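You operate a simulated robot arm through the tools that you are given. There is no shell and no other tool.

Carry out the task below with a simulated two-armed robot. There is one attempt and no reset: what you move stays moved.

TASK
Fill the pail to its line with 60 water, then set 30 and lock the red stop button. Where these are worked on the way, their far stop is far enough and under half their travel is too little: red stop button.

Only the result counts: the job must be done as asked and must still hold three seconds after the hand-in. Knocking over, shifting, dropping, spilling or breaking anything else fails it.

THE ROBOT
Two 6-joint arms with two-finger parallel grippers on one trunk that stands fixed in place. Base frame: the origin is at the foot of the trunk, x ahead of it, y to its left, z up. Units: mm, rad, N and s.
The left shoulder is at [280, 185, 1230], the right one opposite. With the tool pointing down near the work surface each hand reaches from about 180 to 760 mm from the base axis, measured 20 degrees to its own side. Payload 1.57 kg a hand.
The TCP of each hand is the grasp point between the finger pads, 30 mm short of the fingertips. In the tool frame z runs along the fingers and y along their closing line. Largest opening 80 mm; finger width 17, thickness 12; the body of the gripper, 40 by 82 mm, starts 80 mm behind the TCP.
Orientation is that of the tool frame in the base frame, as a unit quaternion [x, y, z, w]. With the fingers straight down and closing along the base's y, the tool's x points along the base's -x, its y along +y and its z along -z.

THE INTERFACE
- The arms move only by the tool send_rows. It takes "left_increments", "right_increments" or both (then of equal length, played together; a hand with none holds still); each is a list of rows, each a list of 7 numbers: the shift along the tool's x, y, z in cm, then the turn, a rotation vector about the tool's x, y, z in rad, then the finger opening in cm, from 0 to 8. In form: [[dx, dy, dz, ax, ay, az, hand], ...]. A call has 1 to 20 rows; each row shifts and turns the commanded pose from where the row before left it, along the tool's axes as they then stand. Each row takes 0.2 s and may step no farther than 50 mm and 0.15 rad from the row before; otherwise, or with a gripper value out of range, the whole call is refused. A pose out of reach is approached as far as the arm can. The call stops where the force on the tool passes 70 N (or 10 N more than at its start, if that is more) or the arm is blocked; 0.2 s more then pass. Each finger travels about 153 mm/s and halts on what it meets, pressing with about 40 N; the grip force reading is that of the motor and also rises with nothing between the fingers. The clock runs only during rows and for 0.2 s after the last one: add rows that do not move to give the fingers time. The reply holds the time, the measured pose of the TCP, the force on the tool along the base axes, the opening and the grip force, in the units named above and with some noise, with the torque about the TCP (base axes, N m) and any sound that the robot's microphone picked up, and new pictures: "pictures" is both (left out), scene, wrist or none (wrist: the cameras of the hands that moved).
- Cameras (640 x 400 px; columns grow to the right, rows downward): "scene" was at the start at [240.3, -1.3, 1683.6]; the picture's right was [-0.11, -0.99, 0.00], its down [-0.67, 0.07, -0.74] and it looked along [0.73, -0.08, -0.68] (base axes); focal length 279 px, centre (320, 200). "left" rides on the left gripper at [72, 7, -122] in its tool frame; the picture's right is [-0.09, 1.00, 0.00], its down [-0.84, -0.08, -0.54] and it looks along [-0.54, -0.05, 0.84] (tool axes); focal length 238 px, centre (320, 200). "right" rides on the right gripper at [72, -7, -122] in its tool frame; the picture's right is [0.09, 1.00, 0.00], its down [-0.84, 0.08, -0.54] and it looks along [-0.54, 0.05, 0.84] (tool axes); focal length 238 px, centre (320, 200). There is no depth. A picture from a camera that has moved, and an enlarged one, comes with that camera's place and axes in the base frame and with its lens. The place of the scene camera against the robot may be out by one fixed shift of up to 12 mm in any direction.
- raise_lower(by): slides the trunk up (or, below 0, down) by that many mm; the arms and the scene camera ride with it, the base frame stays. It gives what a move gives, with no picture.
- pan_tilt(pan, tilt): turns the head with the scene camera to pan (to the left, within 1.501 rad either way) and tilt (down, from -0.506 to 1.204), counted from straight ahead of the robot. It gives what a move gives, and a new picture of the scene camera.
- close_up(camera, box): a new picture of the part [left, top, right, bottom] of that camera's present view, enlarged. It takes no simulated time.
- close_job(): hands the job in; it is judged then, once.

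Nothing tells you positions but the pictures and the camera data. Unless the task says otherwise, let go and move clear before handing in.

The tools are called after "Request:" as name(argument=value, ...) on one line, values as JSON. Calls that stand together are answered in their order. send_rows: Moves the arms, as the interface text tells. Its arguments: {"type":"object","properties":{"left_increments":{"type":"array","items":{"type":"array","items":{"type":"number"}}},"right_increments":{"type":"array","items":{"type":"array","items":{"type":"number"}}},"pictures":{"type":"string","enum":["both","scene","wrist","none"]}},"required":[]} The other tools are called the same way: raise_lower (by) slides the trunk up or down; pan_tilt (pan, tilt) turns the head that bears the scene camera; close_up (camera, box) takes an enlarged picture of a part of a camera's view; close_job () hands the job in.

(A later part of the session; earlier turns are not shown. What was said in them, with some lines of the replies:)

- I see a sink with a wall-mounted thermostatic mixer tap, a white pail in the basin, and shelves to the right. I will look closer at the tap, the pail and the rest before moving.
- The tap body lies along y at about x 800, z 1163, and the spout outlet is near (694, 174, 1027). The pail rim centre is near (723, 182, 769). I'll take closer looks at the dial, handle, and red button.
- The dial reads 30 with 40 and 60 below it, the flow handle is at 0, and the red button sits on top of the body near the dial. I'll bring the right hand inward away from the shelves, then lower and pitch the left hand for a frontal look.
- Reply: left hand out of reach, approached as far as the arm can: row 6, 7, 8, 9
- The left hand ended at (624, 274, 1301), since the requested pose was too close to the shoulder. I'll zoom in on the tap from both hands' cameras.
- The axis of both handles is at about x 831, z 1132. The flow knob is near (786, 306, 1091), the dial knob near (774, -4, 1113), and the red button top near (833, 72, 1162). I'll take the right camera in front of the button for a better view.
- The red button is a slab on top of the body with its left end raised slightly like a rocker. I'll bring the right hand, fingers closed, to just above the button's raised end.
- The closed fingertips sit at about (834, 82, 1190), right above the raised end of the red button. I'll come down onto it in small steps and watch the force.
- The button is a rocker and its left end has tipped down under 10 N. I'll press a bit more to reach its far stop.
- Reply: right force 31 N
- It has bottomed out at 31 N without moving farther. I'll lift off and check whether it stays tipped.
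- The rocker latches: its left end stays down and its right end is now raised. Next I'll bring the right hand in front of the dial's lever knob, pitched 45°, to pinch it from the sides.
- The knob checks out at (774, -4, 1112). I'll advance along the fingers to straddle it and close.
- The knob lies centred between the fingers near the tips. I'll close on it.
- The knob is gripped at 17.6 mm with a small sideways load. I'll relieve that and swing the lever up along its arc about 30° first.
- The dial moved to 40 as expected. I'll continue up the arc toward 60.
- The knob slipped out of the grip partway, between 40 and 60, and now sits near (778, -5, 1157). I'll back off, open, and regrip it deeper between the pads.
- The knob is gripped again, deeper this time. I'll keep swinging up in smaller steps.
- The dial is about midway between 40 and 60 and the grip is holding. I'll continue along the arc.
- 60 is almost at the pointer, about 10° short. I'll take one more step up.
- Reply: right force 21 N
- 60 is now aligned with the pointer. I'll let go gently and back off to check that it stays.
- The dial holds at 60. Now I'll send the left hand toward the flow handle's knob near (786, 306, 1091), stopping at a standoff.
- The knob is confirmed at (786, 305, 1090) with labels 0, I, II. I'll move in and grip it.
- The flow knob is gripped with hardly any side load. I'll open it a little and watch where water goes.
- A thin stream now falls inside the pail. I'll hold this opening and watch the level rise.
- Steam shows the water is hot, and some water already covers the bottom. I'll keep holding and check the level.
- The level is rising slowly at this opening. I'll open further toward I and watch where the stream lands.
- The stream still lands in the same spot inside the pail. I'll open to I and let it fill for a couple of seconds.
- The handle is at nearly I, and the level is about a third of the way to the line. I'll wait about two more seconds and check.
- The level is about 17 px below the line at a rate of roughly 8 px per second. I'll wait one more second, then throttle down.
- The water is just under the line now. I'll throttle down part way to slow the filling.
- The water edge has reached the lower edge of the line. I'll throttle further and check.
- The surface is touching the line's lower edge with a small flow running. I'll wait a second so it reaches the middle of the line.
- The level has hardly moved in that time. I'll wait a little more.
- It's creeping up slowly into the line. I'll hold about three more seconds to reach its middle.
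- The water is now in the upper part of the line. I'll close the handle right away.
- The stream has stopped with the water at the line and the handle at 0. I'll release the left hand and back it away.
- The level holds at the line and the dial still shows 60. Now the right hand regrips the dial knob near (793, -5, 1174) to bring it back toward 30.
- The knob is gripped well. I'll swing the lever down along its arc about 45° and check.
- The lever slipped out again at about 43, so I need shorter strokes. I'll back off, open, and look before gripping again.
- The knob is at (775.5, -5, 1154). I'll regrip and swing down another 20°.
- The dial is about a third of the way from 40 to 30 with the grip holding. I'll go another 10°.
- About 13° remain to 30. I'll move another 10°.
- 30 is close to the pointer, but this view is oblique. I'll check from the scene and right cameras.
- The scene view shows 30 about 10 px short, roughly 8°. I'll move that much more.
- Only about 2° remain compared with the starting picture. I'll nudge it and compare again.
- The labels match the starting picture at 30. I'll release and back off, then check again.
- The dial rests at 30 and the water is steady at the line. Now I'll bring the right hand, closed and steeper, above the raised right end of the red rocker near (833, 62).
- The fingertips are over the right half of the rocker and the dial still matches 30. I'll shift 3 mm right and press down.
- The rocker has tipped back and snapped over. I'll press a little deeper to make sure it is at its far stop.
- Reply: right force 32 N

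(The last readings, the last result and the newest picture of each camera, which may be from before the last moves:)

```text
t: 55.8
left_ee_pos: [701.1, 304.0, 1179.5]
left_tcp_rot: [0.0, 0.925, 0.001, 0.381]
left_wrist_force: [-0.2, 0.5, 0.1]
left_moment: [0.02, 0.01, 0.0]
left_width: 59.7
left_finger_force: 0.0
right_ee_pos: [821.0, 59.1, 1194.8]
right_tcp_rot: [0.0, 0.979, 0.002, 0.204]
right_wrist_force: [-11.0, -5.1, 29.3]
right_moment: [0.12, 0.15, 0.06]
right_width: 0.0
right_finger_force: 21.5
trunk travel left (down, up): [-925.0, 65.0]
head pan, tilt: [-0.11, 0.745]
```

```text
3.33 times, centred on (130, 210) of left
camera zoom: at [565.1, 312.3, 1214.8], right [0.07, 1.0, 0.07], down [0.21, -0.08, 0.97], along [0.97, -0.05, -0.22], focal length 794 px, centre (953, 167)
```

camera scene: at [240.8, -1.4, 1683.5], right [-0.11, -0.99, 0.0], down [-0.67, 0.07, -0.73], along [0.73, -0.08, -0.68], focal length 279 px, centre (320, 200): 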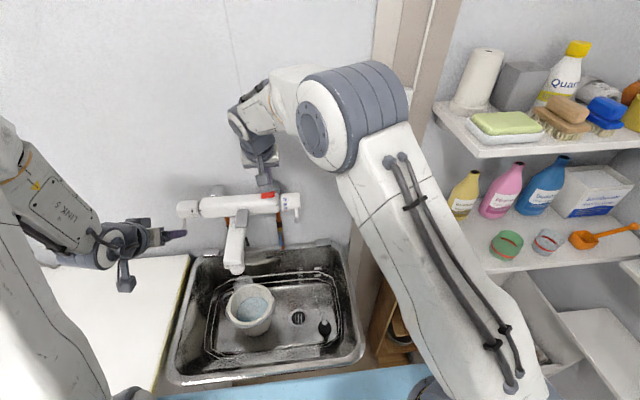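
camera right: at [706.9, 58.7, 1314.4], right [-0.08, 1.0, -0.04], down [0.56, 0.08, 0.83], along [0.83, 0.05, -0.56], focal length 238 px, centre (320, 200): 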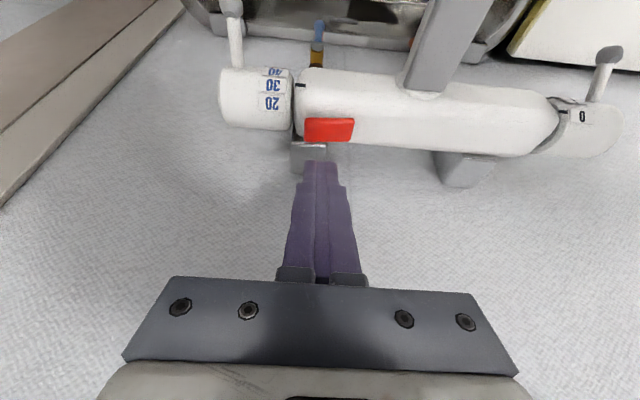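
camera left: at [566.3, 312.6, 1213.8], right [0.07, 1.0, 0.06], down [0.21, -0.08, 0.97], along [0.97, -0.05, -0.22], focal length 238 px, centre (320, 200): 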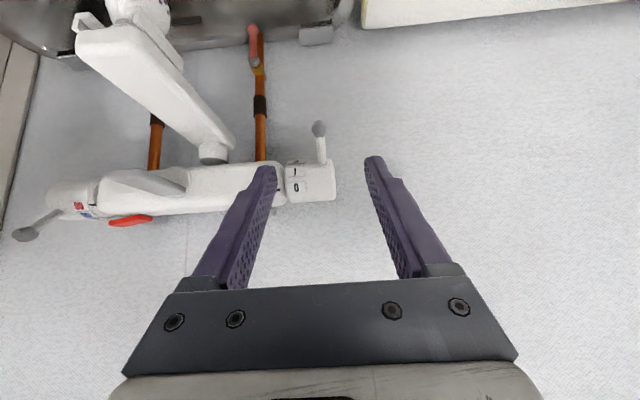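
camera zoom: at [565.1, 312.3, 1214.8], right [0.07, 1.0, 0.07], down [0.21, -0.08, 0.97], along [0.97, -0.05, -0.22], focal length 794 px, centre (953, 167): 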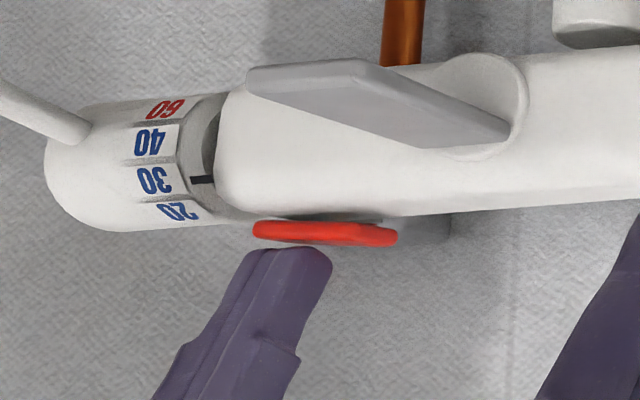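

At 29 N there is no further travel, so the rocker is at its stop. I'll lift off and move both hands clear, then verify everything.

Request:
send_rows(right_increments=[[-0.778, 0, -1.842, 0, 0, 0, 0], [-0.97, 0, -2.3, 0, 0, 0, 0], [-0.97, 0, -2.3, 0, 0, 0, 0], [3, 0, -2.5, 0, 0, 0, 0], [3, -2.5, -2.5, 0, 0, 0, 0], [2, -3.5, -2.5, 0, 0, 0, 0], [0, -4, -2, 0, 0, 0, 0], [0, -4, -1, 0, 0, 0, 0], [0, 0, 0, 0, 0, 0, 0]], left_increments=[[0, 0, -2, 0, 0, 0, 6], [0, 1, -2, 0, 0, 0, 6], [0, 2, -1, 0, 0, 0, 6], [0, 2, 0, 0, 0, 0, 6], [0, 0, 0, 0, 0, 0, 6], [0, 0, 0, 0, 0, 0, 6], [0, 0, 0, 0, 0, 0, 6], [0, 0, 0, 0, 0, 0, 6], [0, 0, 0, 0, 0, 0, 6]])

Request:
close_up(camera="scene", box=[255, 180, 311, 228])

Request:
close_up(camera="scene", box=[172, 190, 228, 242])

Request:
close_up(camera="scene", box=[235, 265, 280, 315])

Request:
close_up(camera="left", box=[40, 150, 220, 270])

```text
t: 57.8
left_ee_pos: [665.2, 354.9, 1213.2]
left_tcp_rot: [0.001, 0.925, 0.0, 0.38]
left_wrist_force: [0.8, 0.3, -0.1]
left_moment: [0.0, 0.01, -0.01]
left_width: 60.1
left_finger_force: 0.0
right_ee_pos: [707.2, -79.1, 1326.1]
right_tcp_rot: [0.0, 0.98, 0.0, 0.2]
right_wrist_force: [0.0, -0.3, 0.3]
right_moment: [0.01, 0.0, 0.0]
right_width: 0.0
right_finger_force: 20.8
trunk travel left (down, up): [-925.0, 65.0]
head pan, tilt: [-0.11, 0.745]
camera scene: at [240.2, -1.8, 1683.6], right [-0.11, -0.99, 0.0], down [-0.67, 0.07, -0.74], along [0.73, -0.08, -0.68], focal length 279 px, centre (320, 200)
camera right: at [591.1, -85.4, 1408.6], right [-0.09, 1.0, -0.04], down [0.56, 0.08, 0.83], along [0.83, 0.05, -0.56], focal length 238 px, centre (320, 200)
camera left: at [530.1, 362.0, 1249.2], right [0.07, 1.0, 0.06], down [0.21, -0.08, 0.97], along [0.97, -0.05, -0.22], focal length 238 px, centre (320, 200)
```

scene: 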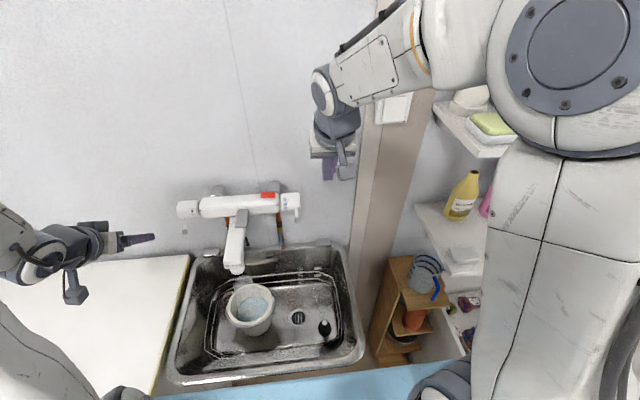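
right: 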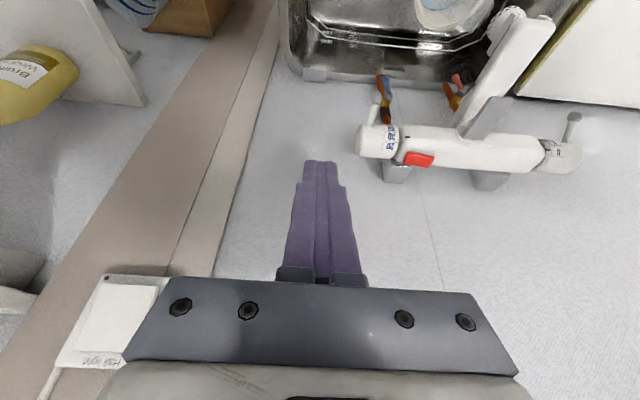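
left: 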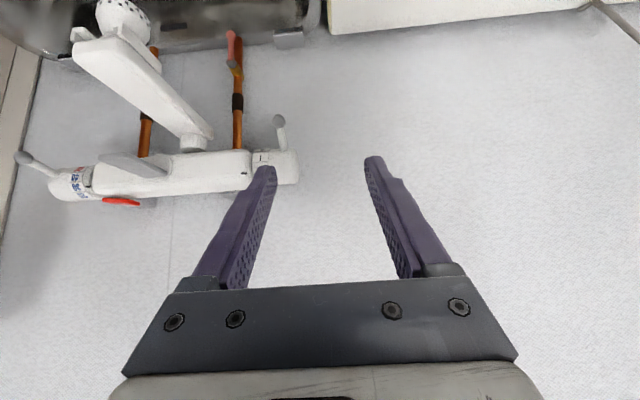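

```text
8.33 times, centred on (283, 204) of scene
camera zoom: at [240.2, -1.8, 1683.6], right [-0.11, -0.99, 0.0], down [-0.67, 0.07, -0.74], along [0.73, -0.08, -0.68], focal length 2327 px, centre (628, 167)
```

zoom: 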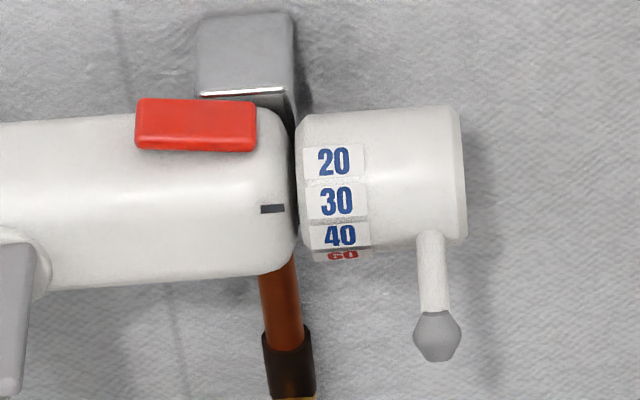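

```text
7.69 times, centred on (200, 216) of scene
camera zoom: at [240.2, -1.8, 1683.6], right [-0.11, -0.99, 0.0], down [-0.67, 0.07, -0.74], along [0.73, -0.08, -0.68], focal length 2148 px, centre (1243, 77)
```

zoom: 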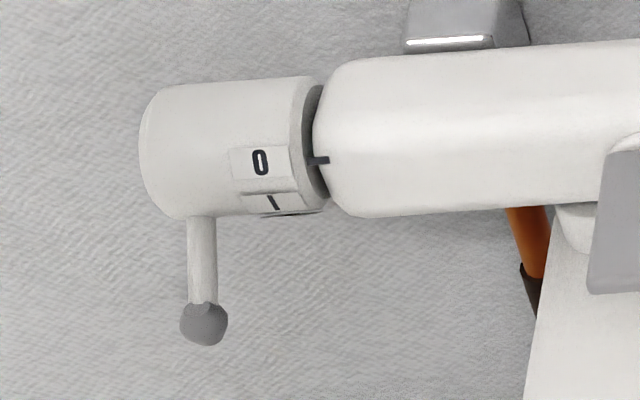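

```text
8.00 times, centred on (258, 290) of scene
camera zoom: at [240.2, -1.8, 1683.6], right [-0.11, -0.99, 0.0], down [-0.67, 0.07, -0.74], along [0.73, -0.08, -0.68], focal length 2234 px, centre (820, -520)
```

zoom: 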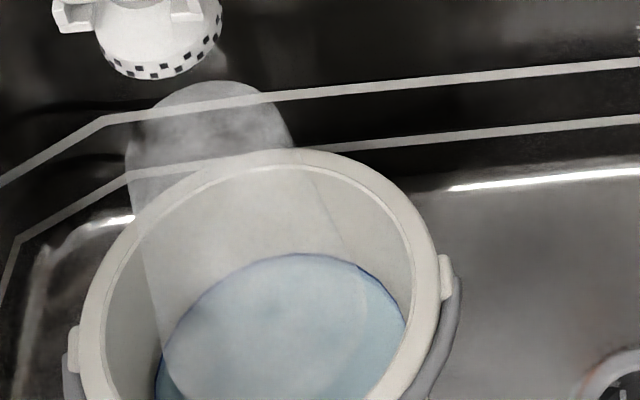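

```text
3.33 times, centred on (130, 210) of left
camera zoom: at [530.1, 362.0, 1249.2], right [0.07, 1.0, 0.06], down [0.21, -0.08, 0.97], along [0.97, -0.05, -0.22], focal length 794 px, centre (953, 167)
```

zoom: 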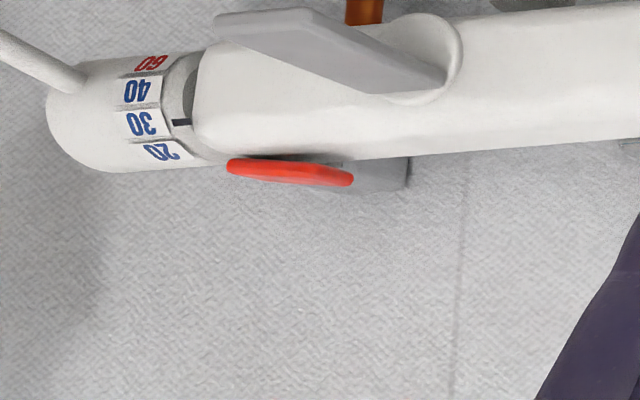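

Everything matches what was asked. The pail is filled to its line with hot water, the flow handle is at 0, the dial is at 30, the red rocker is back in its original locked position, and both hands are clear. I'm handing in.

Request:
close_job()

```text
The job is handed in.
```

The job is handed in. I got no verdict back, so this is what the last pictures before hand-in showed:

- **Pail:** it is filled to its blue line, with the surface near the line's upper edge. The dial was at 60 throughout the fill and steam rose from the stream, but I had no temperature reading to confirm it.
- **Flow handle:** it is back at 0, and the level did not change over the last 17 seconds.
- **Dial:** it is set to 30, matching the starting picture. It slipped out of the gripper once on the way up and once on the way down, so I regripped it each time.
- **Red stop button:** it is a rocker that latches, and I pressed it back to its far stop. I took its starting position as locked, because the dial only went past 40 after I tipped it. I did not test whether it blocks the dial again.
- **Hands:** both have let go and moved clear. I saw nothing knocked over or spilled.
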